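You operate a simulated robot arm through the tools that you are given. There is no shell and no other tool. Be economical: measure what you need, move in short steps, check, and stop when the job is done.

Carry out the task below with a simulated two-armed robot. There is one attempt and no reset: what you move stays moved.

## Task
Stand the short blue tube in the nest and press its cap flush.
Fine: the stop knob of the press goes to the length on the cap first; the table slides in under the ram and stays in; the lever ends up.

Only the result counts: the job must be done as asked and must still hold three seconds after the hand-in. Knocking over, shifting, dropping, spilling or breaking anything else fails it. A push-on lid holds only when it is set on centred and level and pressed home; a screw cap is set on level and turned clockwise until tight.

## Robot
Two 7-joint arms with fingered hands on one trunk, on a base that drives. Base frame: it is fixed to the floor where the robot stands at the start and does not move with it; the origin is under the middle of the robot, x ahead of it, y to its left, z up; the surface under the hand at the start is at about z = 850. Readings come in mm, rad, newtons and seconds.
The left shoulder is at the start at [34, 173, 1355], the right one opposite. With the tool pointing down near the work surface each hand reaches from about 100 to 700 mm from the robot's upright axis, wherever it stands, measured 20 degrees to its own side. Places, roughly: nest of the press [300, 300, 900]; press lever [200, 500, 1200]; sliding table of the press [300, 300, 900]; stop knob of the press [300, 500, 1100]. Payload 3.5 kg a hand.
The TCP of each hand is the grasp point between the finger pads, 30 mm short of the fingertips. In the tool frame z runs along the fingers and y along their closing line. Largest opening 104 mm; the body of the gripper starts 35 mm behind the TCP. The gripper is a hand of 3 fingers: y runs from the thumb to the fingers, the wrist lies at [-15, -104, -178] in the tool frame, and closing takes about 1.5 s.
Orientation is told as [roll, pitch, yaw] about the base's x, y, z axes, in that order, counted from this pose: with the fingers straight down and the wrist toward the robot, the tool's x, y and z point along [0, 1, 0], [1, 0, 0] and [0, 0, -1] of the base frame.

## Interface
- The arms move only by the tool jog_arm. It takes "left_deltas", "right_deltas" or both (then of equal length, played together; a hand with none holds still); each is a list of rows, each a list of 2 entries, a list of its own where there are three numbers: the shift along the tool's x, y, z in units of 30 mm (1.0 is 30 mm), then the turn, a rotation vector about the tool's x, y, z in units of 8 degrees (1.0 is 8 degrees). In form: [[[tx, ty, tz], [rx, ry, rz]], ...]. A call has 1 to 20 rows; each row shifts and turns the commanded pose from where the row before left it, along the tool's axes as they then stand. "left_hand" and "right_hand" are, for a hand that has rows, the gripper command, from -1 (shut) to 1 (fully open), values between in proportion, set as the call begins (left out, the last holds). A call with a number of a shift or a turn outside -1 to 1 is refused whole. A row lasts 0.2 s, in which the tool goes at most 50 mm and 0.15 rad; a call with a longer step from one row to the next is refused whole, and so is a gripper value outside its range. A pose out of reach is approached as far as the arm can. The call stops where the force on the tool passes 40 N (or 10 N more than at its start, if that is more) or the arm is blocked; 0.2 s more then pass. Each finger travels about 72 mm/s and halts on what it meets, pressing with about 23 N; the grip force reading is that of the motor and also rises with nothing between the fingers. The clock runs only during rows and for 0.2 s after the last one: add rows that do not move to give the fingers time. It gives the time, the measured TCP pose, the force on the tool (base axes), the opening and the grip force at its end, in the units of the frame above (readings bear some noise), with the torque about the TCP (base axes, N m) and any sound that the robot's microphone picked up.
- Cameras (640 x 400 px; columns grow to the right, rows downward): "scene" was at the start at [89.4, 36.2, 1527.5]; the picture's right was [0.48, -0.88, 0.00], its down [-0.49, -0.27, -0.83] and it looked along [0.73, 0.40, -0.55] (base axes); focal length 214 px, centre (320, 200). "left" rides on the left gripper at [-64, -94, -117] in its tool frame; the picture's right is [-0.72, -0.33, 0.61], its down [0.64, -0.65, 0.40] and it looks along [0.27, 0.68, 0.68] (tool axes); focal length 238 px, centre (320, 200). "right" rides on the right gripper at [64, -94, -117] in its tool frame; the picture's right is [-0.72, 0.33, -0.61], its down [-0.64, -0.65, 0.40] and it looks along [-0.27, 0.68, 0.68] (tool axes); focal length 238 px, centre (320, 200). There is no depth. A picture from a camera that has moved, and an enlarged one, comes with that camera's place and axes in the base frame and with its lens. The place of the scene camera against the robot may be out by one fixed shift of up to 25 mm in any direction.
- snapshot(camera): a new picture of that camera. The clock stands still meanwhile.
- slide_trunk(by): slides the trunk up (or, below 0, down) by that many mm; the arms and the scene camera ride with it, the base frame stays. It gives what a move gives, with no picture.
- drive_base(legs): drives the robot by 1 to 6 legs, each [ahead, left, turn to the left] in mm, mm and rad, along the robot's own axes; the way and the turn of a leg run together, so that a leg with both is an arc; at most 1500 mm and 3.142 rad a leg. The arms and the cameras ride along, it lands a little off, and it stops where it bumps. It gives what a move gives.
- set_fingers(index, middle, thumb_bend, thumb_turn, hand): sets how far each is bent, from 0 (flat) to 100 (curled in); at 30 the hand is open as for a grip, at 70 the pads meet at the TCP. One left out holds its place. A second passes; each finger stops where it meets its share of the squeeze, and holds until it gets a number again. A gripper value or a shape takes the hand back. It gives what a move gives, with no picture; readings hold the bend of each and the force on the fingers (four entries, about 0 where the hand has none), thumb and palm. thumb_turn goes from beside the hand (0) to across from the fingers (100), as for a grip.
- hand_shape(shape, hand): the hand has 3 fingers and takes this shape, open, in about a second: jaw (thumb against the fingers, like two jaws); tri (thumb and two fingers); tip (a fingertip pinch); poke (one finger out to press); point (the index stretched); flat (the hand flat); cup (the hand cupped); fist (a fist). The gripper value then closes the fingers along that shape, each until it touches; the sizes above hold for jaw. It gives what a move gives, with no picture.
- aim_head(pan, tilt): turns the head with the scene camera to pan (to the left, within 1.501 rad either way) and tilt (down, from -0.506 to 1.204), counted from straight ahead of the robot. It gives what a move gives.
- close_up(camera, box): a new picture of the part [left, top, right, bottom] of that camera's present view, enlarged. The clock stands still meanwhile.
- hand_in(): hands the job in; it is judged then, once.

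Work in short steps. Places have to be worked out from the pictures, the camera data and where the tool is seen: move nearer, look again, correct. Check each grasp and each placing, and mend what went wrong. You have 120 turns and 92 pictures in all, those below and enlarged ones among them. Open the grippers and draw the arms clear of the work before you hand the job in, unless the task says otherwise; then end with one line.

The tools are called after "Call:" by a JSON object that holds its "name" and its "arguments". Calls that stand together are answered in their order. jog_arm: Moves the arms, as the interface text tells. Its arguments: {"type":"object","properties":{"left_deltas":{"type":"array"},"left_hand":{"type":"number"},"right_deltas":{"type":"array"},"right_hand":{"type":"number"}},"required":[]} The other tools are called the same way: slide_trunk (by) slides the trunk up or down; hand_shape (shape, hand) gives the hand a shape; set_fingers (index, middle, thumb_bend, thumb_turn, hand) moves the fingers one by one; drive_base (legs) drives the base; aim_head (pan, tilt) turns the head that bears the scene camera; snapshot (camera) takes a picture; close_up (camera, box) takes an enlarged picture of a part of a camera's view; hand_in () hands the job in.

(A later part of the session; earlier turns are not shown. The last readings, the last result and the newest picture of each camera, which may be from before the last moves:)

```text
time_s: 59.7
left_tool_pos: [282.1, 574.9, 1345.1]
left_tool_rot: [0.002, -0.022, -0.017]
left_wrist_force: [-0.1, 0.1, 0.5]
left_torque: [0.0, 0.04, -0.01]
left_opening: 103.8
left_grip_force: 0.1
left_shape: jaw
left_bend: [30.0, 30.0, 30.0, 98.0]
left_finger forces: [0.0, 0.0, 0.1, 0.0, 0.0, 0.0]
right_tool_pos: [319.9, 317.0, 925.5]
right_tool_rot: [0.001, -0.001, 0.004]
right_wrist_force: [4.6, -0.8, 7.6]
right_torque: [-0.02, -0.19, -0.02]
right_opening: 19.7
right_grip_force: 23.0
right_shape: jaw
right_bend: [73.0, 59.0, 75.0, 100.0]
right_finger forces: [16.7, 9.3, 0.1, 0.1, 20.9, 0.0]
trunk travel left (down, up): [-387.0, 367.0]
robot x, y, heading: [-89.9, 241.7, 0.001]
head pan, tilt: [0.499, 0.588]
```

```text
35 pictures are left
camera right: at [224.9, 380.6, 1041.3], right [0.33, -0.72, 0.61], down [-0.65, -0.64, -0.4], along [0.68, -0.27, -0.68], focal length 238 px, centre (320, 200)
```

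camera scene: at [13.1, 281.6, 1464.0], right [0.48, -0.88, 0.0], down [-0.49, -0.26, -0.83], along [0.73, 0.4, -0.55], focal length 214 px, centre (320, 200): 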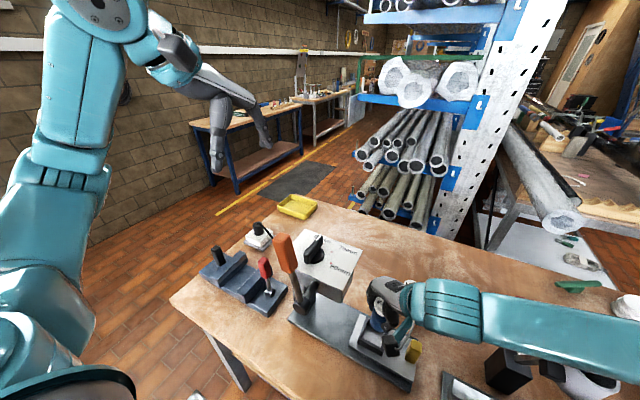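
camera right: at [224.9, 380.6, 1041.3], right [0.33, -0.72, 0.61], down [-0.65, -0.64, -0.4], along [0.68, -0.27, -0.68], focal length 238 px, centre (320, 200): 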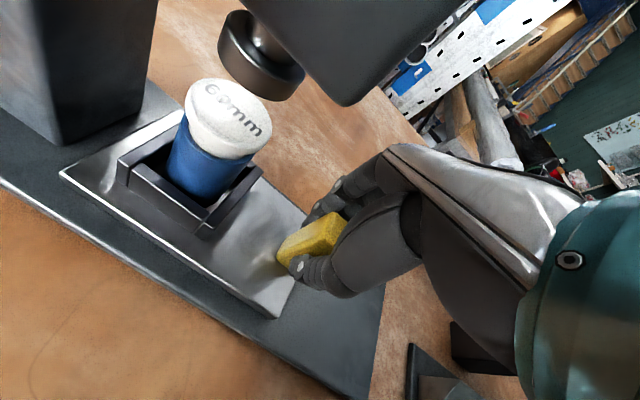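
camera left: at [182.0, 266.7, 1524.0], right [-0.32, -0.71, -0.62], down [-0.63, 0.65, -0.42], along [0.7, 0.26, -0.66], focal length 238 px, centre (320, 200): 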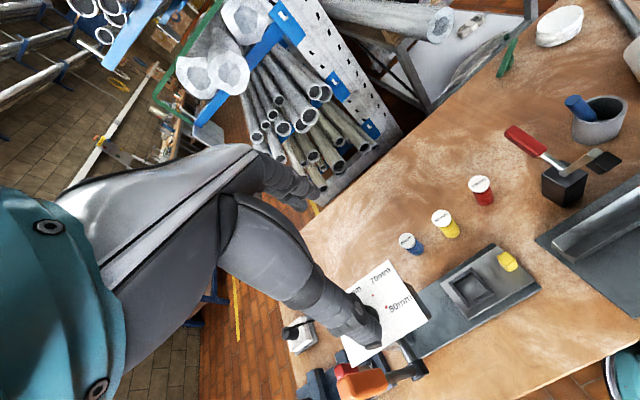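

Still free-running. I continue in small steps to find the end stop.

Call:
{"name": "jog_arm", "arguments": {"right_deltas": [[[0.08, 0, 0], [0, 0, 0]], [[0.08, 0, 0], [0, 0, 0]], [[0.08, 0, 0], [0, 0, 0]], [[0, 0, 0], [0, 0, 0]]]}}

Call:
{"name": "snapshot", "arguments": {"camera": "right"}}

```text
time_s: 60.7
left_tool_pos: [282.1, 572.8, 1346.5]
left_tool_rot: [0.002, -0.026, -0.017]
left_wrist_force: [-0.7, -0.2, -0.2]
left_torque: [0.0, 0.05, 0.0]
left_opening: 103.8
left_grip_force: 0.1
left_shape: jaw
left_bend: [30.0, 30.0, 30.0, 98.0]
left_finger forces: [0.0, 0.0, 0.0, 0.0, 0.0, 0.0]
right_tool_pos: [319.7, 321.1, 924.8]
right_tool_rot: [-0.006, -0.001, 0.0]
right_wrist_force: [-1.6, -19.8, 12.6]
right_torque: [-0.5, -0.03, -0.25]
right_opening: 19.5
right_grip_force: 23.3
right_shape: jaw
right_bend: [73.0, 59.0, 74.0, 100.0]
right_finger forces: [15.7, 8.1, 0.0, 0.1, 25.6, 0.1]
trunk travel left (down, up): [-387.0, 367.0]
robot x, y, heading: [-88.8, 244.9, -0.005]
head pan, tilt: [0.499, 0.588]
```

```text
34 pictures are left
camera right: at [225.2, 385.2, 1040.3], right [0.32, -0.72, 0.62], down [-0.65, -0.64, -0.4], along [0.68, -0.27, -0.68], focal length 238 px, centre (320, 200)
```

right: 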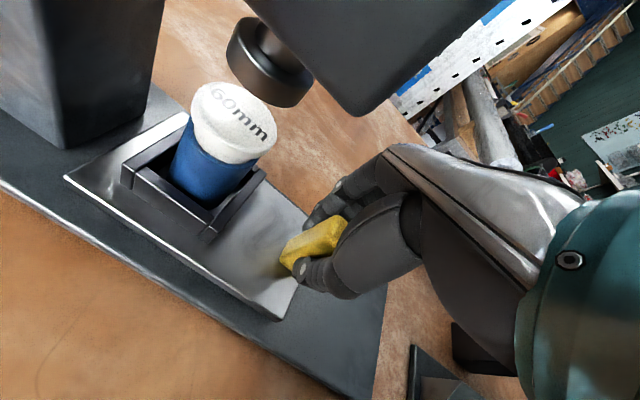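

The end stop is reached (−20 N). I relax the push slightly, release the handle, lift and move back in −y.

Call:
{"name": "jog_arm", "arguments": {"right_deltas": [[[-0.03, 0, 0], [0, 0, 0]], [[0, 0, 0], [0, 0, 0]], [[0, 0, 0], [0, 0, 0]], [[0, 0, 0], [0, 0, 0]], [[0, 0, 0], [0, 0, 0]], [[0, 0, -0.4], [0, 0, 0]], [[0, 0, -0.8], [0, 0, 0]], [[0, 0, -0.8], [0, 0, 0]], [[-0.8, 0, 0], [0, 0, 0]], [[-0.8, 0, 0], [0, 0, 0]], [[-0.8, 0, 0], [0, 0, 0]], [[-0.8, 0, -0.5], [0, 0, 0]], [[-0.8, 0, -0.5], [0, 0, 0]]], "right_hand": 0.6}}

Call:
{"name": "snapshot", "arguments": {"camera": "right"}}

Call:
{"name": "snapshot", "arguments": {"camera": "scene"}}

```text
time_s: 63.5
left_tool_pos: [281.8, 575.1, 1345.7]
left_tool_rot: [0.005, -0.024, -0.018]
left_wrist_force: [-0.6, -0.1, -0.2]
left_torque: [-0.01, -0.02, 0.0]
left_opening: 103.5
left_grip_force: 0.1
left_shape: jaw
left_bend: [30.0, 30.0, 30.0, 98.0]
left_finger forces: [0.1, 0.0, 0.0, 0.0, 0.1, 0.1]
right_tool_pos: [318.7, 203.5, 1012.9]
right_tool_rot: [0.0, 0.0, 0.004]
right_wrist_force: [-0.1, 0.3, -0.9]
right_torque: [0.0, 0.0, 0.0]
right_opening: 83.4
right_grip_force: 0.0
right_shape: jaw
right_bend: [27.0, 34.0, 50.0, 99.0]
right_finger forces: [0.1, 0.1, 0.0, 0.1, 0.0, 0.0]
trunk travel left (down, up): [-387.0, 367.0]
robot x, y, heading: [-92.5, 249.2, -0.003]
head pan, tilt: [0.499, 0.588]
```

```text
33 pictures are left
camera right: at [224.6, 266.5, 1129.1], right [0.33, -0.72, 0.61], down [-0.65, -0.64, -0.4], along [0.68, -0.27, -0.68], focal length 238 px, centre (320, 200)
```

right: 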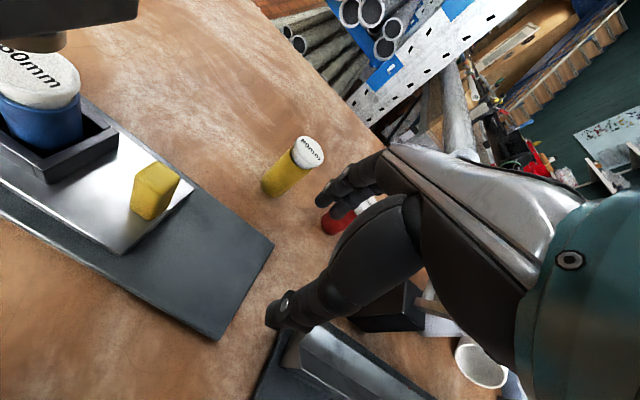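

```text
32 pictures are left
camera scene: at [12.6, 280.5, 1464.1], right [0.48, -0.88, 0.0], down [-0.49, -0.26, -0.83], along [0.73, 0.4, -0.55], focal length 214 px, centre (320, 200)
```

scene: 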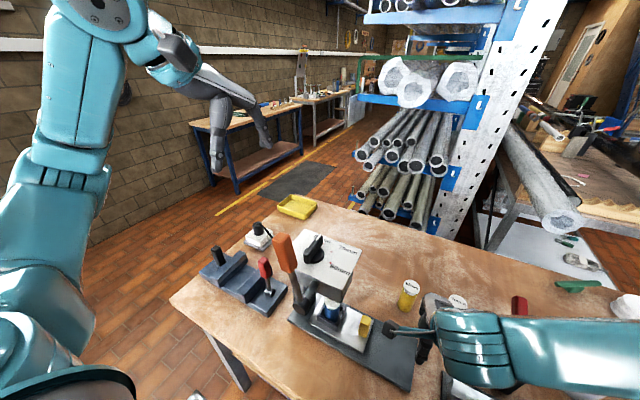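

The slide stayed in under the ram. Next the lever: I look at it with the left hand camera to locate the grip.

Call:
{"name": "snapshot", "arguments": {"camera": "left"}}

Call:
{"name": "close_up", "arguments": {"camera": "scene", "box": [250, 210, 390, 360]}}

```text
31 pictures are left
camera left: at [184.5, 511.2, 1460.7], right [-0.32, -0.71, -0.62], down [-0.63, 0.65, -0.42], along [0.7, 0.26, -0.66], focal length 238 px, centre (320, 200)
```

left: 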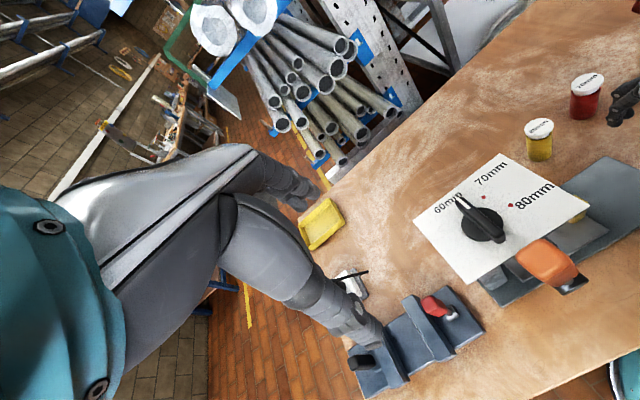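

```text
2.67 times, centred on (320, 285) of scene
camera zoom: at [12.6, 280.5, 1464.1], right [0.48, -0.88, 0.0], down [-0.49, -0.26, -0.83], along [0.73, 0.4, -0.55], focal length 572 px, centre (320, -27)
```

zoom: 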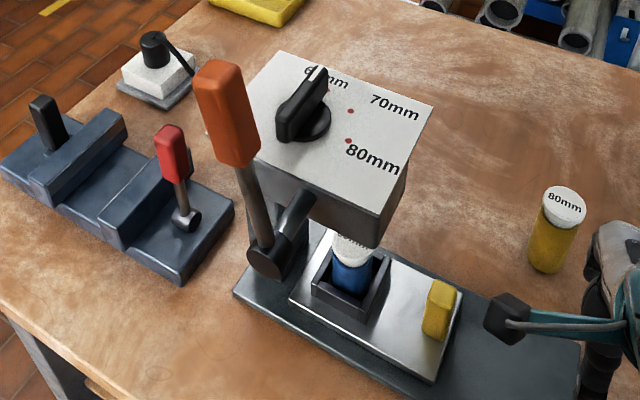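

The lever grip is about at [227, 468, 1134–1216], pivot near [227, 445, 1020]. I move the right arm up and away and bring the left hand above the lever grip.

Call:
{"name": "jog_arm", "arguments": {"left_deltas": [[[-0.45, -0.229, 0.346], [0, 0, 0]], [[-0.45, -0.229, 0.346], [0, 0, 0]], [[-0.45, -0.229, 0.346], [0, 0, 0]], [[-0.45, -0.229, 0.346], [0, 0, 0]], [[-0.45, -0.229, 0.346], [0, 0, 0]], [[-0.45, -0.229, 0.346], [0, 0, 0]], [[-0.45, -0.229, 0.346], [0, 0, 0]], [[-0.45, -0.229, 0.346], [0, 0, 0]], [[0, 0, 0], [0, 0, 0]]], "right_deltas": [[[-0.7, 0, -0.9], [0, 0, 0]], [[-0.7, 0, -0.9], [0, 0, 0]], [[-0.7, 0, -0.9], [0, 0, 0]], [[-0.7, 0, -0.9], [0, 0, 0]], [[-0.7, 0, -0.9], [0, 0, 0]], [[-0.7, 0, -0.9], [0, 0, 0]], [[-0.7, 0, -0.9], [0, 0, 0]], [[-0.7, 0, -0.9], [0, 0, 0]], [[0, 0, 0], [0, 0, 0]]]}}

Call:
{"name": "snapshot", "arguments": {"camera": "left"}}

Call:
{"name": "snapshot", "arguments": {"camera": "scene"}}

```text
time_s: 65.5
left_tool_pos: [238.7, 469.7, 1272.2]
left_tool_rot: [0.002, -0.019, -0.016]
left_wrist_force: [-0.7, -0.2, -0.5]
left_torque: [0.02, 0.02, 0.06]
left_opening: 103.9
left_grip_force: 0.1
left_shape: jaw
left_bend: [30.0, 30.0, 30.0, 98.0]
left_finger forces: [0.0, 0.0, 0.0, 0.0, 0.0, 0.0]
left hand out of reach, approached as far as the arm can: row 7, 8
right_tool_pos: [317.0, 36.7, 1231.9]
right_tool_rot: [0.001, 0.001, 0.005]
right_wrist_force: [-0.9, -0.1, -0.2]
right_torque: [-0.03, -0.01, -0.02]
right_opening: 83.1
right_grip_force: 0.1
right_shape: jaw
right_bend: [27.0, 34.0, 50.0, 99.0]
right_finger forces: [0.0, 0.0, 0.0, 0.0, 0.0, 0.0]
trunk travel left (down, up): [-387.0, 367.0]
robot x, y, heading: [-91.3, 245.7, -0.001]
head pan, tilt: [0.499, 0.588]
```

```text
29 pictures are left
camera left: at [141.5, 406.3, 1387.7], right [-0.33, -0.71, -0.62], down [-0.63, 0.65, -0.42], along [0.7, 0.26, -0.66], focal length 238 px, centre (320, 200)
```

left: 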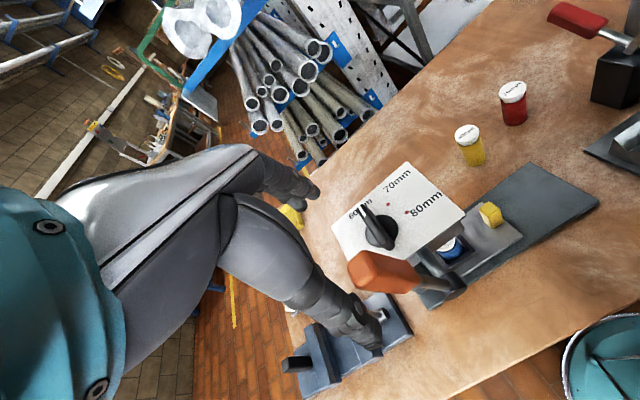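

```text
28 pictures are left
camera scene: at [12.8, 282.1, 1464.0], right [0.48, -0.88, 0.0], down [-0.49, -0.26, -0.83], along [0.73, 0.4, -0.55], focal length 214 px, centre (320, 200)
```

scene: 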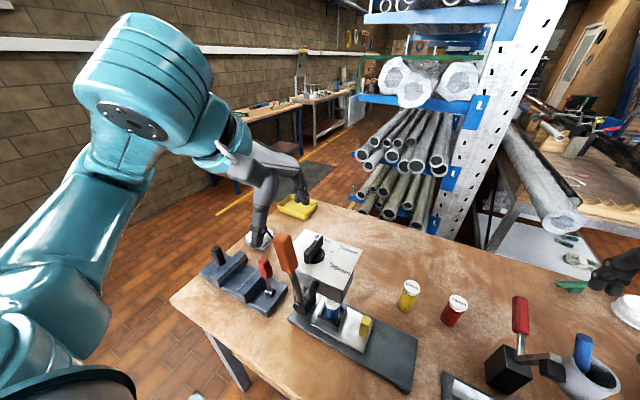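

The left arm is at its inner limit here; I back the base 110 mm and then re-approach.

Call:
{"name": "drive_base", "arguments": {"legs": [[-110, 0, 0]]}}

Call:
{"name": "jog_arm", "arguments": {"left_deltas": [[[0, 0.83, 0], [0, 0, 0]], [[0, 0.83, 0], [0, 0, 0]], [[0, 0.83, 0], [0, 0, 0]], [[0, 0.83, 0], [0, 0, 0]], [[0, 0, 0], [0, 0, 0]]]}}

Call:
{"name": "snapshot", "arguments": {"camera": "left"}}

```text
time_s: 66.7
left_tool_pos: [129.3, 469.4, 1273.4]
left_tool_rot: [0.002, -0.019, -0.019]
left_wrist_force: [0.2, 0.5, -0.2]
left_torque: [0.0, -0.02, 0.0]
left_opening: 103.8
left_grip_force: 0.1
left_shape: jaw
left_bend: [30.0, 30.0, 30.0, 98.0]
left_finger forces: [0.0, 0.1, 0.0, 0.0, 0.0, 0.0]
right_tool_pos: [208.6, 35.6, 1231.6]
right_tool_rot: [0.0, -0.001, 0.003]
right_wrist_force: [-1.1, 0.8, 0.4]
right_torque: [0.01, -0.01, -0.01]
right_opening: 83.1
right_grip_force: 0.0
right_shape: jaw
right_bend: [27.0, 34.0, 50.0, 99.0]
right_finger forces: [0.0, 0.0, 0.0, 0.0, 0.0, 0.0]
trunk travel left (down, up): [-387.0, 367.0]
robot x, y, heading: [-202.7, 244.5, -0.003]
head pan, tilt: [0.499, 0.588]
```

```text
time_s: 67.9
left_tool_pos: [227.6, 468.0, 1276.8]
left_tool_rot: [0.002, -0.019, -0.018]
left_wrist_force: [-0.1, -0.4, -0.8]
left_torque: [0.02, 0.02, 0.01]
left_opening: 103.8
left_grip_force: 0.0
left_shape: jaw
left_bend: [30.0, 30.0, 30.0, 98.0]
left_finger forces: [0.1, 0.0, 0.1, 0.0, 0.1, 0.0]
right_tool_pos: [207.3, 36.0, 1230.9]
right_tool_rot: [0.001, 0.0, 0.004]
right_wrist_force: [-0.8, 0.4, -0.3]
right_torque: [0.01, 0.0, 0.03]
right_opening: 83.0
right_grip_force: 0.0
right_shape: jaw
right_bend: [27.0, 34.0, 50.0, 99.0]
right_finger forces: [0.1, 0.1, 0.0, 0.0, 0.0, 0.1]
trunk travel left (down, up): [-387.0, 367.0]
robot x, y, heading: [-199.6, 245.1, -0.005]
head pan, tilt: [0.499, 0.588]
```

```text
27 pictures are left
camera left: at [130.6, 404.6, 1392.0], right [-0.33, -0.71, -0.62], down [-0.63, 0.65, -0.42], along [0.7, 0.26, -0.66], focal length 238 px, centre (320, 200)
```

left: 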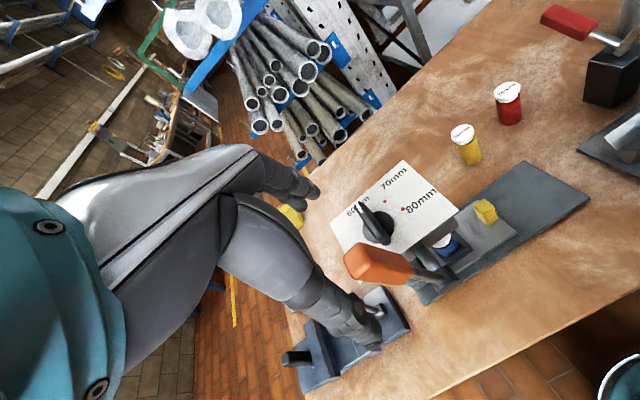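

Handle top is at ~[232, 468, 1208]. I descend around it and close (pads on its x-sides so it can pivot between them).

Call:
{"name": "jog_arm", "arguments": {"left_deltas": [[[0, 0.13, 0.9], [0, 0, 0]], [[0, 0, 0.9], [0, 0, 0]], [[0, 0, 0.9], [0, 0, 0]], [[0, 0, 0.2], [0, 0, 0]], [[0, 0, 0], [0, 0, 0]]]}}

Call:
{"name": "snapshot", "arguments": {"camera": "left"}}

```text
time_s: 69.1
left_tool_pos: [234.6, 468.3, 1189.6]
left_tool_rot: [0.003, -0.021, -0.018]
left_wrist_force: [0.2, 1.0, -0.2]
left_torque: [0.02, -0.04, 0.01]
left_opening: 103.9
left_grip_force: 0.0
left_shape: jaw
left_bend: [30.0, 30.0, 30.0, 98.0]
left_finger forces: [0.1, 0.0, 0.0, 0.1, 0.1, 0.0]
right_tool_pos: [207.4, 36.9, 1230.2]
right_tool_rot: [-0.002, 0.0, 0.003]
right_wrist_force: [0.1, 0.2, 0.8]
right_torque: [0.0, 0.0, -0.01]
right_opening: 82.9
right_grip_force: 0.0
right_shape: jaw
right_bend: [27.0, 34.0, 50.0, 99.0]
right_finger forces: [0.0, 0.0, 0.0, 0.1, 0.1, 0.0]
trunk travel left (down, up): [-387.0, 367.0]
robot x, y, heading: [-203.2, 246.6, -0.01]
head pan, tilt: [0.499, 0.588]
```

```text
26 pictures are left
camera left: at [138.0, 404.2, 1304.4], right [-0.33, -0.71, -0.62], down [-0.63, 0.65, -0.42], along [0.7, 0.26, -0.66], focal length 238 px, centre (320, 200)
```

left: 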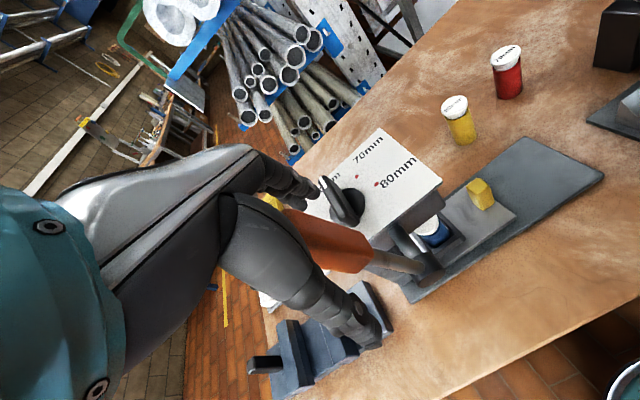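

The handle lies between thumb and fingers. I close.

Call:
{"name": "jog_arm", "arguments": {"left_deltas": [[[0, 0, 0], [0, 0, 0]], [[0, 0, 0], [0, 0, 0]], [[0, 0, 0], [0, 0, 0]], [[0, 0, 0], [0, 0, 0]], [[0, 0, 0], [0, 0, 0]], [[0, 0, 0], [0, 0, 0]], [[0, 0, 0], [0, 0, 0]], [[0, 0, 0], [0, 0, 0]]], "left_hand": -1}}

Call:
{"name": "jog_arm", "arguments": {"left_deltas": [[[-0.2, 0, 0.02], [0, 0, 0]], [[-0.2, 0, 0.02], [0, 0, 0]], [[-0.2, 0, 0.02], [0, 0, 0]], [[0, 0, 0], [0, 0, 0]]]}}

Call:
{"name": "snapshot", "arguments": {"camera": "left"}}

```text
time_s: 70.9
left_tool_pos: [233.3, 466.9, 1188.6]
left_tool_rot: [0.003, -0.019, -0.017]
left_wrist_force: [-3.6, -0.4, -1.5]
left_torque: [-0.05, 0.09, 0.07]
left_opening: 16.7
left_grip_force: 23.1
left_shape: jaw
left_bend: [71.0, 70.0, 74.0, 100.0]
left_finger forces: [15.2, 3.0, 0.0, 0.1, 21.3, 0.0]
right_tool_pos: [208.5, 35.0, 1229.9]
right_tool_rot: [0.0, 0.001, 0.002]
right_wrist_force: [0.5, -0.5, 0.1]
right_torque: [0.0, 0.0, 0.02]
right_opening: 83.0
right_grip_force: 0.1
right_shape: jaw
right_bend: [27.0, 34.0, 50.0, 99.0]
right_finger forces: [0.0, 0.1, 0.0, 0.0, 0.1, 0.1]
trunk travel left (down, up): [-387.0, 367.0]
robot x, y, heading: [-196.9, 247.5, -0.005]
head pan, tilt: [0.499, 0.588]
```

```text
time_s: 71.9
left_tool_pos: [234.3, 448.7, 1189.4]
left_tool_rot: [0.0, -0.026, -0.015]
left_wrist_force: [-0.8, 3.5, 27.0]
left_torque: [0.06, 0.2, 0.18]
left_opening: 17.5
left_grip_force: 23.0
left_shape: jaw
left_bend: [71.0, 70.0, 75.0, 100.0]
left_finger forces: [21.9, 2.0, 0.1, 0.1, 24.8, 0.0]
right_tool_pos: [205.5, 35.6, 1232.0]
right_tool_rot: [0.0, -0.002, 0.003]
right_wrist_force: [-0.1, 0.2, 0.2]
right_torque: [0.01, -0.01, 0.01]
right_opening: 82.9
right_grip_force: 0.1
right_shape: jaw
right_bend: [27.0, 34.0, 50.0, 99.0]
right_finger forces: [0.0, 0.0, 0.1, 0.0, 0.0, 0.0]
trunk travel left (down, up): [-387.0, 367.0]
robot x, y, heading: [-201.0, 248.3, -0.01]
head pan, tilt: [0.499, 0.588]
```

```text
25 pictures are left
camera left: at [135.2, 386.1, 1304.3], right [-0.32, -0.71, -0.62], down [-0.63, 0.65, -0.42], along [0.71, 0.26, -0.66], focal length 238 px, centre (320, 200)
```

left: 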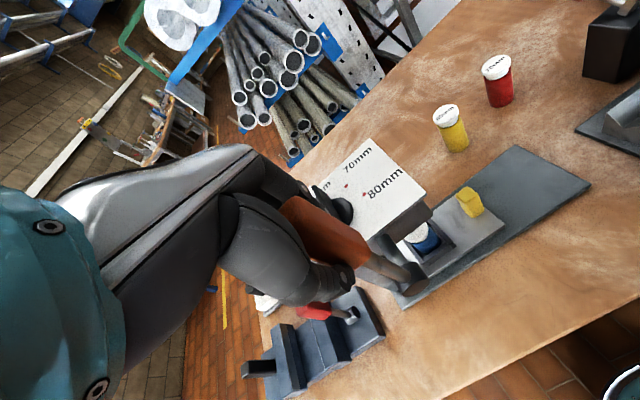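

The lever follows toward −y freely (only the arc's height pushed back). I continue along the arc, correcting the height.

Call:
{"name": "jog_arm", "arguments": {"left_deltas": [[[-0.3, 0, -0.1], [0, 0, 0]], [[-0.3, 0, 0.0], [0, 0, 0]], [[-0.3, 0, 0.03], [0, 0, 0]], [[-0.3, 0, 0.05], [0, 0, 0]], [[0, 0, 0], [0, 0, 0]]]}}

```text
time_s: 73.1
left_tool_pos: [231.2, 413.4, 1188.1]
left_tool_rot: [0.003, -0.016, -0.018]
left_wrist_force: [-1.1, -1.2, 8.7]
left_torque: [0.06, 0.05, 0.17]
left_opening: 16.7
left_grip_force: 23.1
left_shape: jaw
left_bend: [62.0, 70.0, 76.0, 100.0]
left_finger forces: [20.0, 0.0, 0.1, 0.0, 20.7, 0.0]
right_tool_pos: [207.2, 34.3, 1230.0]
right_tool_rot: [-0.001, 0.001, 0.004]
right_wrist_force: [-0.6, -0.1, 1.2]
right_torque: [0.02, -0.01, 0.05]
right_opening: 83.1
right_grip_force: 0.1
right_shape: jaw
right_bend: [27.0, 34.0, 50.0, 99.0]
right_finger forces: [0.1, 0.0, 0.0, 0.0, 0.0, 0.0]
trunk travel left (down, up): [-387.0, 367.0]
robot x, y, heading: [-202.1, 243.1, -0.006]
head pan, tilt: [0.499, 0.588]
```

Call:
{"name": "jog_arm", "arguments": {"left_deltas": [[[-0.3, 0, 0.06], [0, 0, 0]], [[-0.3, 0, 0.08], [0, 0, 0]], [[-0.3, 0, 0.1], [0, 0, 0]], [[-0.3, 0, 0.11], [0, 0, 0]], [[-0.3, 0, 0.14], [0, 0, 0]], [[-0.3, 0, 0.15], [0, 0, 0]], [[0, 0, 0], [0, 0, 0]]]}}

Call:
{"name": "snapshot", "arguments": {"camera": "left"}}

```text
time_s: 74.7
left_tool_pos: [232.8, 363.9, 1168.0]
left_tool_rot: [0.003, -0.018, -0.015]
left_wrist_force: [-1.9, 14.5, -10.9]
left_torque: [0.51, 0.04, 0.06]
left_opening: 15.6
left_grip_force: 22.9
left_shape: jaw
left_bend: [63.0, 71.0, 75.0, 100.0]
left_finger forces: [14.6, 11.3, 0.0, 0.1, 18.8, 0.0]
right_tool_pos: [208.7, 37.8, 1230.6]
right_tool_rot: [-0.001, 0.001, 0.003]
right_wrist_force: [0.7, -0.4, 0.0]
right_torque: [0.01, -0.03, -0.02]
right_opening: 82.8
right_grip_force: 0.1
right_shape: jaw
right_bend: [27.0, 34.0, 50.0, 99.0]
right_finger forces: [0.1, 0.0, 0.0, 0.1, 0.0, 0.0]
trunk travel left (down, up): [-387.0, 367.0]
robot x, y, heading: [-198.0, 246.6, -0.007]
head pan, tilt: [0.499, 0.588]
```

```text
24 pictures are left
camera left: at [135.7, 300.5, 1283.0], right [-0.33, -0.71, -0.62], down [-0.64, 0.65, -0.41], along [0.7, 0.26, -0.67], focal length 238 px, centre (320, 200)
```

left: 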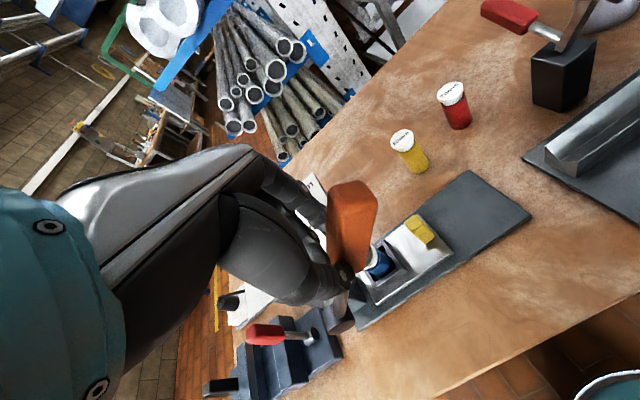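

Call:
{"name": "jog_arm", "arguments": {"left_deltas": [[[-0.3, 0, 0.23], [0, 0, 0]], [[-0.3, 0, 0.23], [0, 0, 0]], [[-0.28, 0, 0.24], [0, 0, 0]], [[-0.28, 0, 0.24], [0, 0, 0]], [[0, 0, 0], [0, 0, 0]]]}}

Call:
{"name": "close_up", "arguments": {"camera": "scene", "box": [280, 180, 440, 330]}}

```text
time_s: 75.9
left_tool_pos: [233.5, 332.6, 1141.4]
left_tool_rot: [0.001, -0.026, -0.008]
left_wrist_force: [2.1, 33.8, 21.2]
left_torque: [0.89, 0.2, -0.08]
left_opening: 16.1
left_grip_force: 23.0
left_shape: jaw
left_bend: [65.0, 73.0, 73.0, 100.0]
left_finger forces: [16.8, 27.0, 0.0, 0.1, 22.1, 0.1]
right_tool_pos: [205.6, 39.2, 1232.0]
right_tool_rot: [-0.005, 0.001, 0.005]
right_wrist_force: [0.0, 0.4, -0.1]
right_torque: [0.0, -0.02, 0.01]
right_opening: 83.0
right_grip_force: 0.0
right_shape: jaw
right_bend: [27.0, 34.0, 50.0, 99.0]
right_finger forces: [0.0, 0.0, 0.1, 0.0, 0.1, 0.1]
trunk travel left (down, up): [-387.0, 367.0]
robot x, y, heading: [-202.9, 250.0, -0.008]
head pan, tilt: [0.499, 0.588]
```

```text
2.67 times, centred on (360, 255) of scene
camera zoom: at [-98.0, 287.3, 1464.3], right [0.48, -0.88, 0.0], down [-0.49, -0.27, -0.83], along [0.73, 0.39, -0.56], focal length 572 px, centre (213, 53)
```

zoom: 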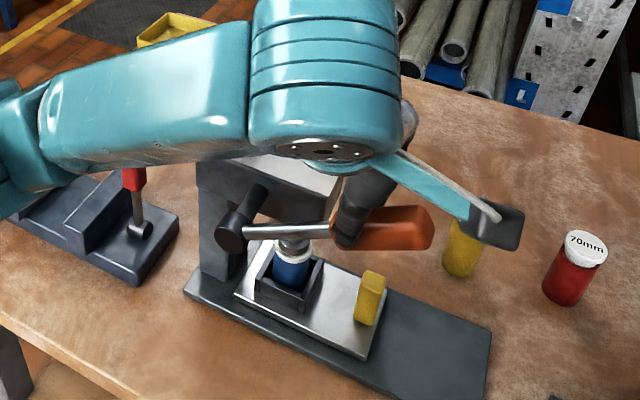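

The ram has reached the cap and resistance begins. I look with the left camera at how the fingers sit on the lever.

Call:
{"name": "snapshot", "arguments": {"camera": "left"}}

Call:
{"name": "close_up", "arguments": {"camera": "scene", "box": [320, 225, 400, 285]}}

```text
22 pictures are left
camera left: at [136.7, 268.8, 1256.9], right [-0.32, -0.72, -0.62], down [-0.64, 0.65, -0.42], along [0.7, 0.26, -0.66], focal length 238 px, centre (320, 200)
```

left: 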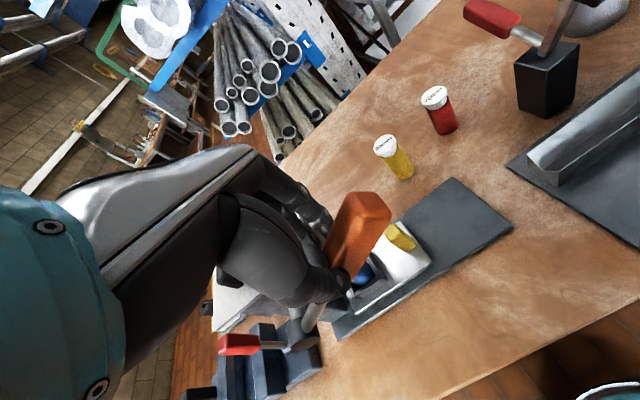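

```text
6.67 times, centred on (360, 255) of scene
camera zoom: at [-98.0, 287.3, 1464.3], right [0.48, -0.88, 0.0], down [-0.49, -0.27, -0.83], along [0.73, 0.39, -0.56], focal length 1430 px, centre (53, -167)
```

zoom: 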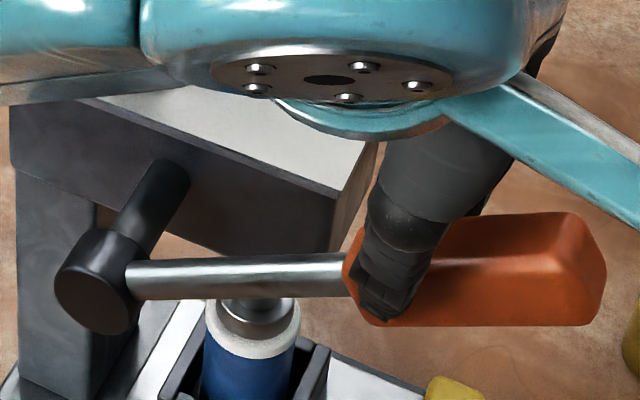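

The lever is ~30° above horizontal and the fingers have slid to their tips. I open, rise, and straddle the handle further out so the palm can push on its top.

Call:
{"name": "jog_arm", "arguments": {"left_deltas": [[[0, 0, 0], [0, 0, 0]], [[0, 0, 0], [0, 0, 0]], [[0, 0, 0], [0, 0, 0]], [[0, 0, 0], [0, 0, 0]], [[0, 0, -0.7], [0, 0, 0]], [[0, 0, -0.7], [0, 0, 0]], [[-0.5, 0, 0], [0, 0, 0]], [[-0.4, 0, 0], [0, 0, 0]], [[0, 0, 0], [0, 0, 0]]], "left_hand": 0.4}}

Call:
{"name": "snapshot", "arguments": {"camera": "left"}}

Call:
{"name": "close_up", "arguments": {"camera": "scene", "box": [280, 180, 440, 330]}}

```text
time_s: 77.9
left_tool_pos: [232.7, 298.4, 1180.1]
left_tool_rot: [0.001, -0.018, -0.018]
left_wrist_force: [0.1, 0.7, 0.0]
left_torque: [0.02, 0.0, 0.02]
left_opening: 72.3
left_grip_force: 0.1
left_shape: jaw
left_bend: [27.0, 37.0, 58.0, 99.0]
left_finger forces: [0.0, 0.0, 0.0, 0.1, 0.0, 0.0]
right_tool_pos: [207.9, 35.7, 1231.2]
right_tool_rot: [0.001, -0.001, 0.003]
right_wrist_force: [0.5, -0.3, 0.1]
right_torque: [0.01, -0.01, 0.01]
right_opening: 83.0
right_grip_force: 0.1
right_shape: jaw
right_bend: [27.0, 34.0, 50.0, 99.0]
right_finger forces: [0.0, 0.0, 0.1, 0.1, 0.1, 0.0]
trunk travel left (down, up): [-387.0, 367.0]
robot x, y, heading: [-202.3, 245.3, -0.011]
head pan, tilt: [0.499, 0.588]
```

```text
20 pictures are left
camera left: at [135.4, 235.2, 1295.9], right [-0.33, -0.71, -0.62], down [-0.63, 0.65, -0.42], along [0.7, 0.26, -0.66], focal length 238 px, centre (320, 200)
```

left: 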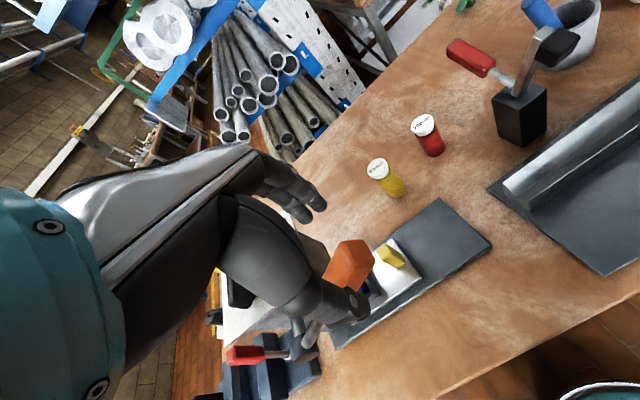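

```text
2.67 times, centred on (360, 255) of scene
camera zoom: at [-96.5, 281.8, 1464.0], right [0.47, -0.88, 0.0], down [-0.49, -0.26, -0.83], along [0.73, 0.4, -0.55], focal length 572 px, centre (213, 53)
```

zoom: 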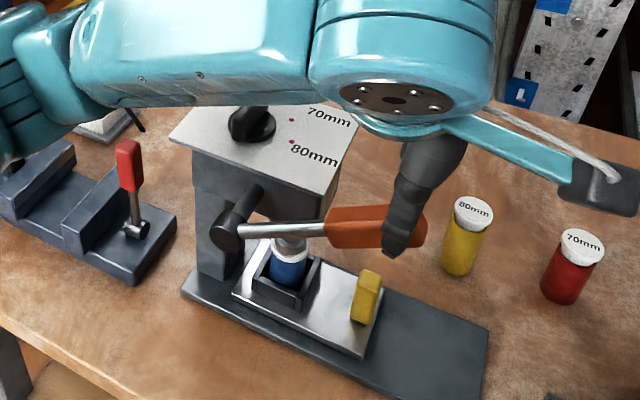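

The lever holds its place and the handle end is between the fingers. I descend until the palm touches and then presses the handle.

Call:
{"name": "jog_arm", "arguments": {"left_deltas": [[[0, 0, 0.5], [0, 0, 0]], [[0, 0, 0.5], [0, 0, 0]], [[0, 0, 0.5], [0, 0, 0]], [[0, 0, 0.3], [0, 0, 0]], [[0, 0, 0.3], [0, 0, 0]], [[0, 0, 0.3], [0, 0, 0]], [[0, 0, 0.3], [0, 0, 0]], [[0, 0, 0], [0, 0, 0]]]}}

Call:
{"name": "close_up", "arguments": {"camera": "scene", "box": [280, 180, 440, 330]}}

```text
time_s: 79.7
left_tool_pos: [234.5, 297.5, 1101.2]
left_tool_rot: [0.003, -0.019, -0.016]
left_wrist_force: [0.0, 0.6, 0.1]
left_torque: [-0.02, 0.03, -0.01]
left_opening: 72.6
left_grip_force: 0.1
left_shape: jaw
left_bend: [27.0, 37.0, 58.0, 99.0]
left_finger forces: [0.1, 0.0, 0.0, 0.1, 0.0, 0.0]
right_tool_pos: [206.8, 35.3, 1230.8]
right_tool_rot: [-0.001, 0.0, 0.004]
right_wrist_force: [0.7, 0.2, 0.1]
right_torque: [0.02, 0.04, -0.01]
right_opening: 83.1
right_grip_force: 0.1
right_shape: jaw
right_bend: [27.0, 34.0, 50.0, 99.0]
right_finger forces: [0.0, 0.0, 0.1, 0.1, 0.0, 0.1]
trunk travel left (down, up): [-387.0, 367.0]
robot x, y, heading: [-198.1, 246.9, -0.009]
head pan, tilt: [0.499, 0.588]
```

```text
2.67 times, centred on (360, 255) of scene
camera zoom: at [-96.7, 281.7, 1464.0], right [0.47, -0.88, 0.0], down [-0.49, -0.26, -0.83], along [0.73, 0.4, -0.55], focal length 572 px, centre (213, 53)
```

zoom: 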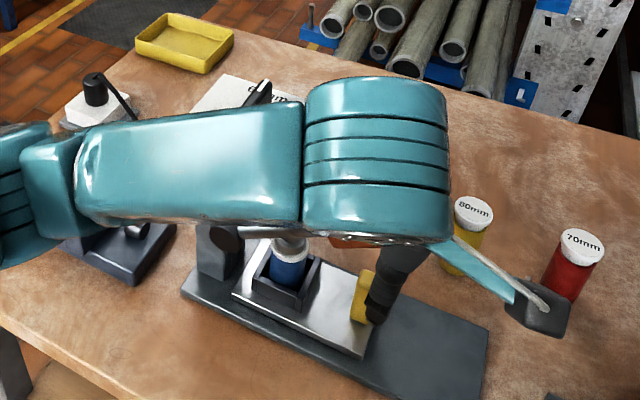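

No contact yet; I go on down slowly.

Call:
{"name": "jog_arm", "arguments": {"left_deltas": [[[0, 0, 0.2], [0, 0, 0]], [[0, 0, 0.2], [0, 0, 0]], [[0, 0, 0.2], [0, 0, 0]], [[0, 0, 0.2], [0, 0, 0]], [[0, 0, 0], [0, 0, 0]]]}}

Call:
{"name": "snapshot", "arguments": {"camera": "left"}}

```text
time_s: 80.7
left_tool_pos: [236.6, 294.6, 1086.9]
left_tool_rot: [-0.015, -0.043, -0.021]
left_wrist_force: [-3.0, -4.3, 13.2]
left_torque: [0.24, -0.2, 0.0]
left_opening: 72.2
left_grip_force: 0.1
left_shape: jaw
left_bend: [27.0, 37.0, 58.0, 99.0]
left_finger forces: [0.1, 0.0, 0.0, 0.1, 1.3, 10.7]
right_tool_pos: [207.7, 34.8, 1230.4]
right_tool_rot: [0.002, 0.001, 0.0]
right_wrist_force: [-0.9, -0.6, 0.6]
right_torque: [0.0, -0.03, 0.0]
right_opening: 82.8
right_grip_force: 0.1
right_shape: jaw
right_bend: [27.0, 34.0, 50.0, 99.0]
right_finger forces: [0.0, 0.0, 0.1, 0.1, 0.1, 0.0]
trunk travel left (down, up): [-387.0, 367.0]
robot x, y, heading: [-203.8, 246.1, -0.011]
head pan, tilt: [0.499, 0.588]
stopped in row 4 (left hand): the force on the tool passed its limit at 44 N (the readings are from after the stop); the commanded pose is now the measured one
```

```text
17 pictures are left
camera left: at [136.6, 233.3, 1200.9], right [-0.32, -0.72, -0.62], down [-0.62, 0.65, -0.44], along [0.72, 0.24, -0.65], focal length 238 px, centre (320, 200)
```

left: 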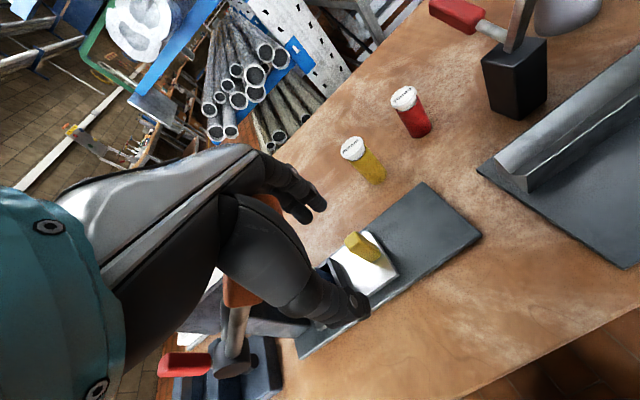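

The palm is on the handle. I keep pressing in small steps.

Call:
{"name": "jog_arm", "arguments": {"left_deltas": [[[0, 0, 0.1], [0, 0, 0]], [[0, 0, 0.1], [0, 0, 0]], [[0, 0, 0.1], [0, 0, 0]], [[0, 0, 0.1], [0, 0, 0]], [[0, 0, 0.1], [0, 0, 0]], [[0, 0, 0.1], [0, 0, 0]]]}}

```text
time_s: 81.4
left_tool_pos: [235.8, 292.4, 1084.0]
left_tool_rot: [-0.023, -0.057, -0.026]
left_wrist_force: [-4.1, -7.7, 13.0]
left_torque: [0.54, -0.22, -0.01]
left_opening: 72.5
left_grip_force: 0.1
left_shape: jaw
left_bend: [27.0, 37.0, 58.0, 99.0]
left_finger forces: [0.0, 0.0, 0.0, 0.0, 2.0, 16.0]
right_tool_pos: [206.5, 33.8, 1231.4]
right_tool_rot: [0.002, 0.001, 0.002]
right_wrist_force: [-0.2, 0.3, -0.1]
right_torque: [0.01, 0.01, -0.01]
right_opening: 82.9
right_grip_force: 0.0
right_shape: jaw
right_bend: [27.0, 34.0, 50.0, 99.0]
right_finger forces: [0.1, 0.0, 0.0, 0.0, 0.0, 0.0]
trunk travel left (down, up): [-387.0, 367.0]
robot x, y, heading: [-197.1, 246.2, -0.002]
head pan, tilt: [0.499, 0.588]
stopped in row 3 (left hand): the force on the tool passed its limit at 43 N (the readings are from after the stop); the commanded pose is now the measured one
```

I check the cap under the ram.

Call:
{"name": "close_up", "arguments": {"camera": "scene", "box": [330, 230, 390, 275]}}

```text
8.89 times, centred on (360, 252) of scene
camera zoom: at [-97.7, 280.8, 1463.9], right [0.47, -0.88, 0.0], down [-0.49, -0.26, -0.83], along [0.73, 0.39, -0.55], focal length 1906 px, centre (-36, -267)
```

zoom: 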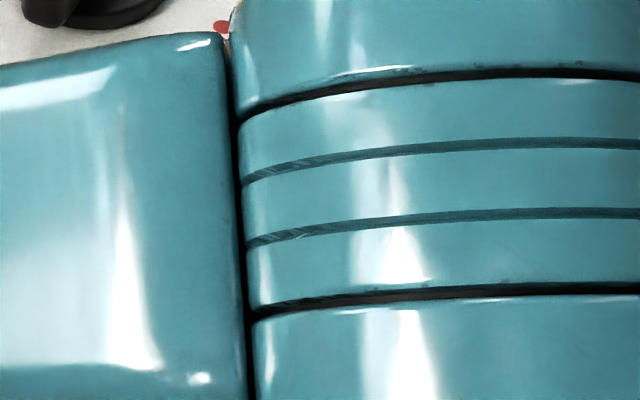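

The arm blocks the scene view, so I bring the right hand's camera round to look under the press head.

Call:
{"name": "jog_arm", "arguments": {"right_deltas": [[[0.14, 0.41, 0.78], [0, 0, 0]], [[0.14, 0.41, 0.78], [0, 0, 0]], [[0.14, 0.41, 0.78], [0, 0, 0]], [[0.14, 0.41, 0.78], [0, 0, 0]], [[0.14, 0.41, 0.78], [0, 0, 0]], [[0.14, 0.41, 0.78], [0, 0, 0]], [[0, 0, 0], [0, 0, -0.94]], [[0, 0, 0], [0, 0, -0.94]], [[0, 0, 0], [0, 0, -0.94]], [[0, 0, 0], [0, 0, -0.94]], [[0, 0, 0], [0, 0, -0.94]], [[0, 0, 0], [0, 0, -0.94]], [[0, 0, 0], [0, 0, -0.94]], [[0, 0, 0], [0, 0, -0.94]], [[0, 0, 0], [0, 0, -0.94]], [[0, 0, 0], [0, 0, -0.94]], [[0, 0, 0], [0, 0, 0]]]}}

Call:
{"name": "snapshot", "arguments": {"camera": "right"}}

```text
time_s: 85.0
left_tool_pos: [238.0, 292.0, 1083.2]
left_tool_rot: [-0.017, -0.054, -0.021]
left_wrist_force: [-0.4, -13.7, 27.2]
left_torque: [0.91, -0.01, -0.04]
left_opening: 72.5
left_grip_force: 0.0
left_shape: jaw
left_bend: [27.0, 37.0, 58.0, 99.0]
left_finger forces: [0.0, 0.1, 0.0, 0.1, 2.1, 29.9]
right_tool_pos: [275.1, 69.5, 1095.1]
right_tool_rot: [-0.017, -0.004, 0.85]
right_wrist_force: [-1.2, 0.5, -0.2]
right_torque: [0.0, 0.0, -0.01]
right_opening: 83.0
right_grip_force: 0.0
right_shape: jaw
right_bend: [27.0, 34.0, 50.0, 99.0]
right_finger forces: [0.0, 0.0, 0.0, 0.1, 0.0, 0.0]
right hand out of reach, approached as far as the arm can: row 13, 14, 15, 16
trunk travel left (down, up): [-387.0, 367.0]
robot x, y, heading: [-201.5, 244.7, -0.006]
head pan, tilt: [0.499, 0.588]
```

```text
15 pictures are left
camera right: at [162.6, 42.3, 1209.2], right [0.75, -0.23, 0.63], down [0.06, -0.92, -0.4], along [0.66, 0.33, -0.67], focal length 238 px, centre (320, 200)
```

right: 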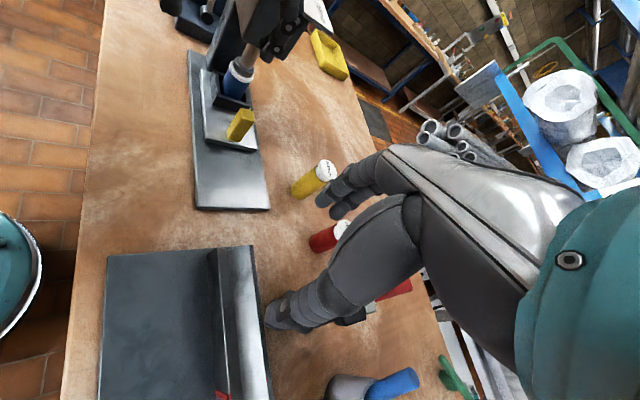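

Call:
{"name": "close_up", "arguments": {"camera": "right", "box": [200, 0, 320, 120]}}

```text
3.33 times, centred on (260, 60) of right
camera zoom: at [162.6, 42.3, 1209.2], right [0.75, -0.23, 0.63], down [0.06, -0.92, -0.4], along [0.66, 0.33, -0.67], focal length 794 px, centre (520, 667)
```

zoom: 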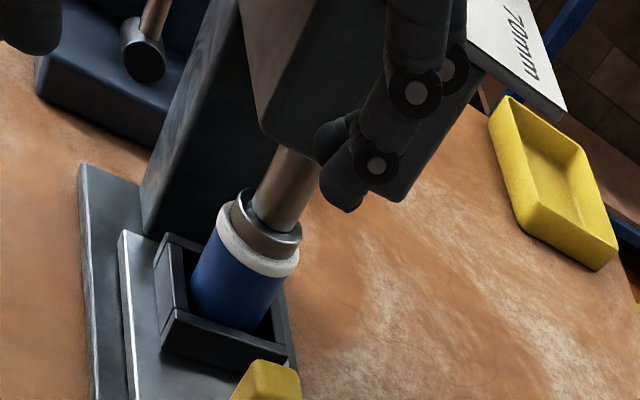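

The ram sits centred on the cap, which is going on. I raise the pressing force gradually in small held steps.

Call:
{"name": "jog_arm", "arguments": {"left_deltas": [[[0, 0, 0.04], [0, 0, 0]], [[0, 0, 0], [0, 0, 0]], [[0, 0, 0.03], [0, 0, 0]], [[0, 0, 0], [0, 0, 0]], [[0, 0, 0], [0, 0, 0]]]}}

Call:
{"name": "jog_arm", "arguments": {"left_deltas": [[[0, 0, 0.04], [0, 0, 0]], [[0, 0, 0], [0, 0, 0]], [[0, 0, 0.03], [0, 0, 0]], [[0, 0, 0], [0, 0, 0]], [[0, 0, 0], [0, 0, 0]]]}}

```text
time_s: 86.1
left_tool_pos: [237.4, 291.1, 1083.6]
left_tool_rot: [-0.026, -0.062, -0.025]
left_wrist_force: [-5.3, -4.5, 15.0]
left_torque: [0.39, -0.32, -0.03]
left_opening: 72.9
left_grip_force: 0.1
left_shape: jaw
left_bend: [27.0, 37.0, 58.0, 99.0]
left_finger forces: [0.0, 0.0, 0.1, 0.1, 3.5, 19.4]
right_tool_pos: [274.3, 71.6, 1093.8]
right_tool_rot: [-0.017, -0.004, 0.85]
right_wrist_force: [0.1, 0.2, -0.1]
right_torque: [0.02, 0.01, -0.01]
right_opening: 83.2
right_grip_force: 0.0
right_shape: jaw
right_bend: [27.0, 34.0, 50.0, 99.0]
right_finger forces: [0.1, 0.1, 0.0, 0.1, 0.1, 0.0]
trunk travel left (down, up): [-387.0, 367.0]
robot x, y, heading: [-201.6, 242.7, -0.006]
head pan, tilt: [0.499, 0.588]
stopped in row 5 (left hand): the force on the tool passed its limit at 40 N (the readings are from after the stop); the commanded pose is now the measured one
```

```text
time_s: 87.4
left_tool_pos: [239.0, 290.9, 1083.3]
left_tool_rot: [-0.031, -0.069, -0.025]
left_wrist_force: [-6.7, -5.6, 14.9]
left_torque: [0.46, -0.38, 0.0]
left_opening: 72.7
left_grip_force: 0.0
left_shape: jaw
left_bend: [27.0, 37.0, 58.0, 99.0]
left_finger forces: [0.0, 0.0, 0.1, 0.1, 5.2, 20.1]
right_tool_pos: [274.9, 71.2, 1094.3]
right_tool_rot: [-0.018, -0.004, 0.851]
right_wrist_force: [0.4, 0.2, 0.9]
right_torque: [0.01, 0.02, -0.01]
right_opening: 82.8
right_grip_force: 0.0
right_shape: jaw
right_bend: [27.0, 34.0, 50.0, 99.0]
right_finger forces: [0.0, 0.0, 0.1, 0.1, 0.0, 0.0]
trunk travel left (down, up): [-387.0, 367.0]
robot x, y, heading: [-200.9, 250.6, -0.008]
head pan, tilt: [0.499, 0.588]
stopped in row 5 (left hand): the force on the tool passed its limit at 40 N (the readings are from after the stop); the commanded pose is now the measured one
```

The lever no longer yields and the cap top measures ≈941 (was ≈957), which fits a 60 mm stop. I back off 20 mm, grip the handle and start lifting it along the arc.

Call:
{"name": "jog_arm", "arguments": {"left_deltas": [[[0, 0, -0.35], [0, 0, 0]], [[0, 0, -0.35], [0, 0, 0]], [[0, 0, 0], [0.2, 0, 0]], [[0, 0, 0], [0, 0, 0]]]}}

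Call:
{"name": "jog_arm", "arguments": {"left_deltas": [[[0, 0, 0], [0, 0, 0]], [[0, 0, 0], [0, 0, 0]], [[0, 0, 0], [0, 0, 0]], [[0, 0, 0], [0, 0, 0]], [[0, 0, 0], [0, 0, 0]], [[0, 0, 0], [0, 0, 0]], [[0, 0, 0], [0, 0, 0]]], "left_hand": -1}}

Call:
{"name": "close_up", "arguments": {"camera": "right", "box": [200, 0, 320, 120]}}

```text
time_s: 88.4
left_tool_pos: [239.8, 293.4, 1103.6]
left_tool_rot: [-0.026, -0.035, -0.022]
left_wrist_force: [-0.6, 0.5, 0.2]
left_torque: [-0.01, -0.05, -0.01]
left_opening: 72.3
left_grip_force: 0.1
left_shape: jaw
left_bend: [27.0, 37.0, 58.0, 99.0]
left_finger forces: [0.1, 0.0, 0.0, 0.0, 0.0, 0.0]
right_tool_pos: [276.3, 71.5, 1093.4]
right_tool_rot: [-0.017, -0.003, 0.851]
right_wrist_force: [0.0, 0.4, -0.3]
right_torque: [0.04, 0.04, 0.03]
right_opening: 83.1
right_grip_force: 0.0
right_shape: jaw
right_bend: [27.0, 34.0, 50.0, 99.0]
right_finger forces: [0.0, 0.0, 0.0, 0.0, 0.0, 0.0]
trunk travel left (down, up): [-387.0, 367.0]
robot x, y, heading: [-201.0, 247.4, -0.005]
head pan, tilt: [0.499, 0.588]
```

```text
time_s: 90.0
left_tool_pos: [239.0, 293.2, 1102.2]
left_tool_rot: [-0.027, -0.034, -0.025]
left_wrist_force: [-6.7, -1.2, 0.1]
left_torque: [0.07, -0.33, 0.05]
left_opening: 8.2
left_grip_force: 23.0
left_shape: jaw
left_bend: [70.0, 70.0, 78.0, 100.0]
left_finger forces: [0.0, 0.1, 0.0, 0.0, 5.5, 0.0]
right_tool_pos: [275.4, 72.5, 1094.1]
right_tool_rot: [-0.015, -0.005, 0.848]
right_wrist_force: [0.6, 0.1, 0.0]
right_torque: [0.01, 0.01, -0.01]
right_opening: 82.9
right_grip_force: 0.2
right_shape: jaw
right_bend: [27.0, 34.0, 50.0, 99.0]
right_finger forces: [0.0, 0.0, 0.0, 0.0, 0.0, 0.0]
trunk travel left (down, up): [-387.0, 367.0]
robot x, y, heading: [-200.8, 243.1, -0.004]
head pan, tilt: [0.499, 0.588]
```

```text
3.33 times, centred on (260, 60) of right
camera zoom: at [163.3, 44.1, 1209.2], right [0.75, -0.22, 0.63], down [0.06, -0.92, -0.4], along [0.66, 0.33, -0.67], focal length 794 px, centre (520, 667)
```

zoom: 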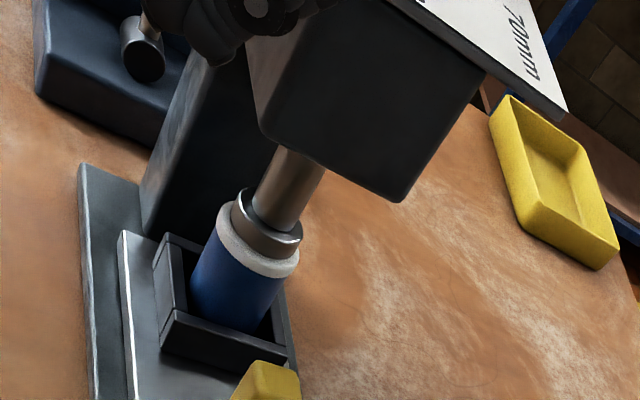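

The fingers closed almost fully — they may be hooked under the handle or beyond its end. I look.

Call:
{"name": "snapshot", "arguments": {"camera": "left"}}

```text
12 pictures are left
camera left: at [139.2, 234.2, 1218.6], right [-0.32, -0.73, -0.61], down [-0.62, 0.64, -0.44], along [0.71, 0.23, -0.66], focal length 238 px, centre (320, 200)
```

left: 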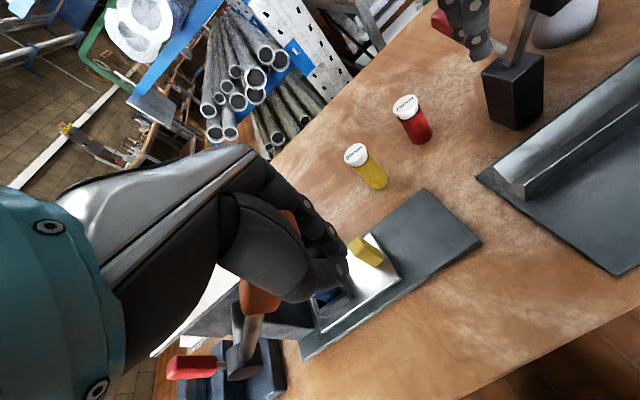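

The handle is caged between palm and closed fingers, so lifting works. I raise along the arc.

Call:
{"name": "jog_arm", "arguments": {"left_deltas": [[[0.2, 0, -0.47], [0, 0, 0]], [[0.25, 0, -0.47], [0, 0, 0]], [[0.3, 0, -0.4], [0, 0, 0]], [[0.3, 0, -0.36], [0, 0, 0]], [[0.3, 0, -0.33], [0, 0, 0]], [[0, 0, 0], [0, 0, 0]]]}}

Call:
{"name": "close_up", "arguments": {"camera": "scene", "box": [280, 180, 440, 330]}}

```text
time_s: 91.4
left_tool_pos: [237.5, 333.9, 1162.3]
left_tool_rot: [-0.026, -0.035, -0.023]
left_wrist_force: [1.9, 0.0, -3.7]
left_torque: [0.01, -0.05, -0.02]
left_opening: 7.7
left_grip_force: 22.7
left_shape: jaw
left_bend: [70.0, 70.0, 78.0, 100.0]
left_finger forces: [1.4, 1.3, 0.1, 0.0, 1.5, 0.0]
right_tool_pos: [277.4, 72.5, 1093.6]
right_tool_rot: [-0.016, -0.001, 0.851]
right_wrist_force: [-0.3, 0.8, -0.4]
right_torque: [0.04, 0.0, 0.0]
right_opening: 83.0
right_grip_force: 0.1
right_shape: jaw
right_bend: [27.0, 34.0, 50.0, 99.0]
right_finger forces: [0.0, 0.0, 0.0, 0.0, 0.2, 0.0]
trunk travel left (down, up): [-387.0, 367.0]
robot x, y, heading: [-198.2, 247.4, -0.005]
head pan, tilt: [0.499, 0.588]
```

```text
2.67 times, centred on (360, 255) of scene
camera zoom: at [-96.1, 281.4, 1464.0], right [0.47, -0.88, 0.0], down [-0.49, -0.26, -0.83], along [0.73, 0.39, -0.55], focal length 572 px, centre (213, 53)
```

zoom: 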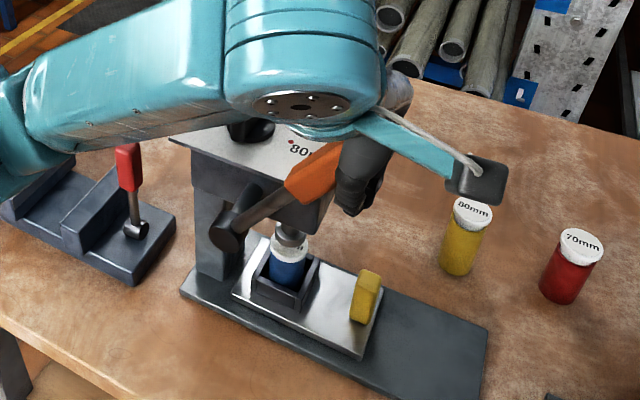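

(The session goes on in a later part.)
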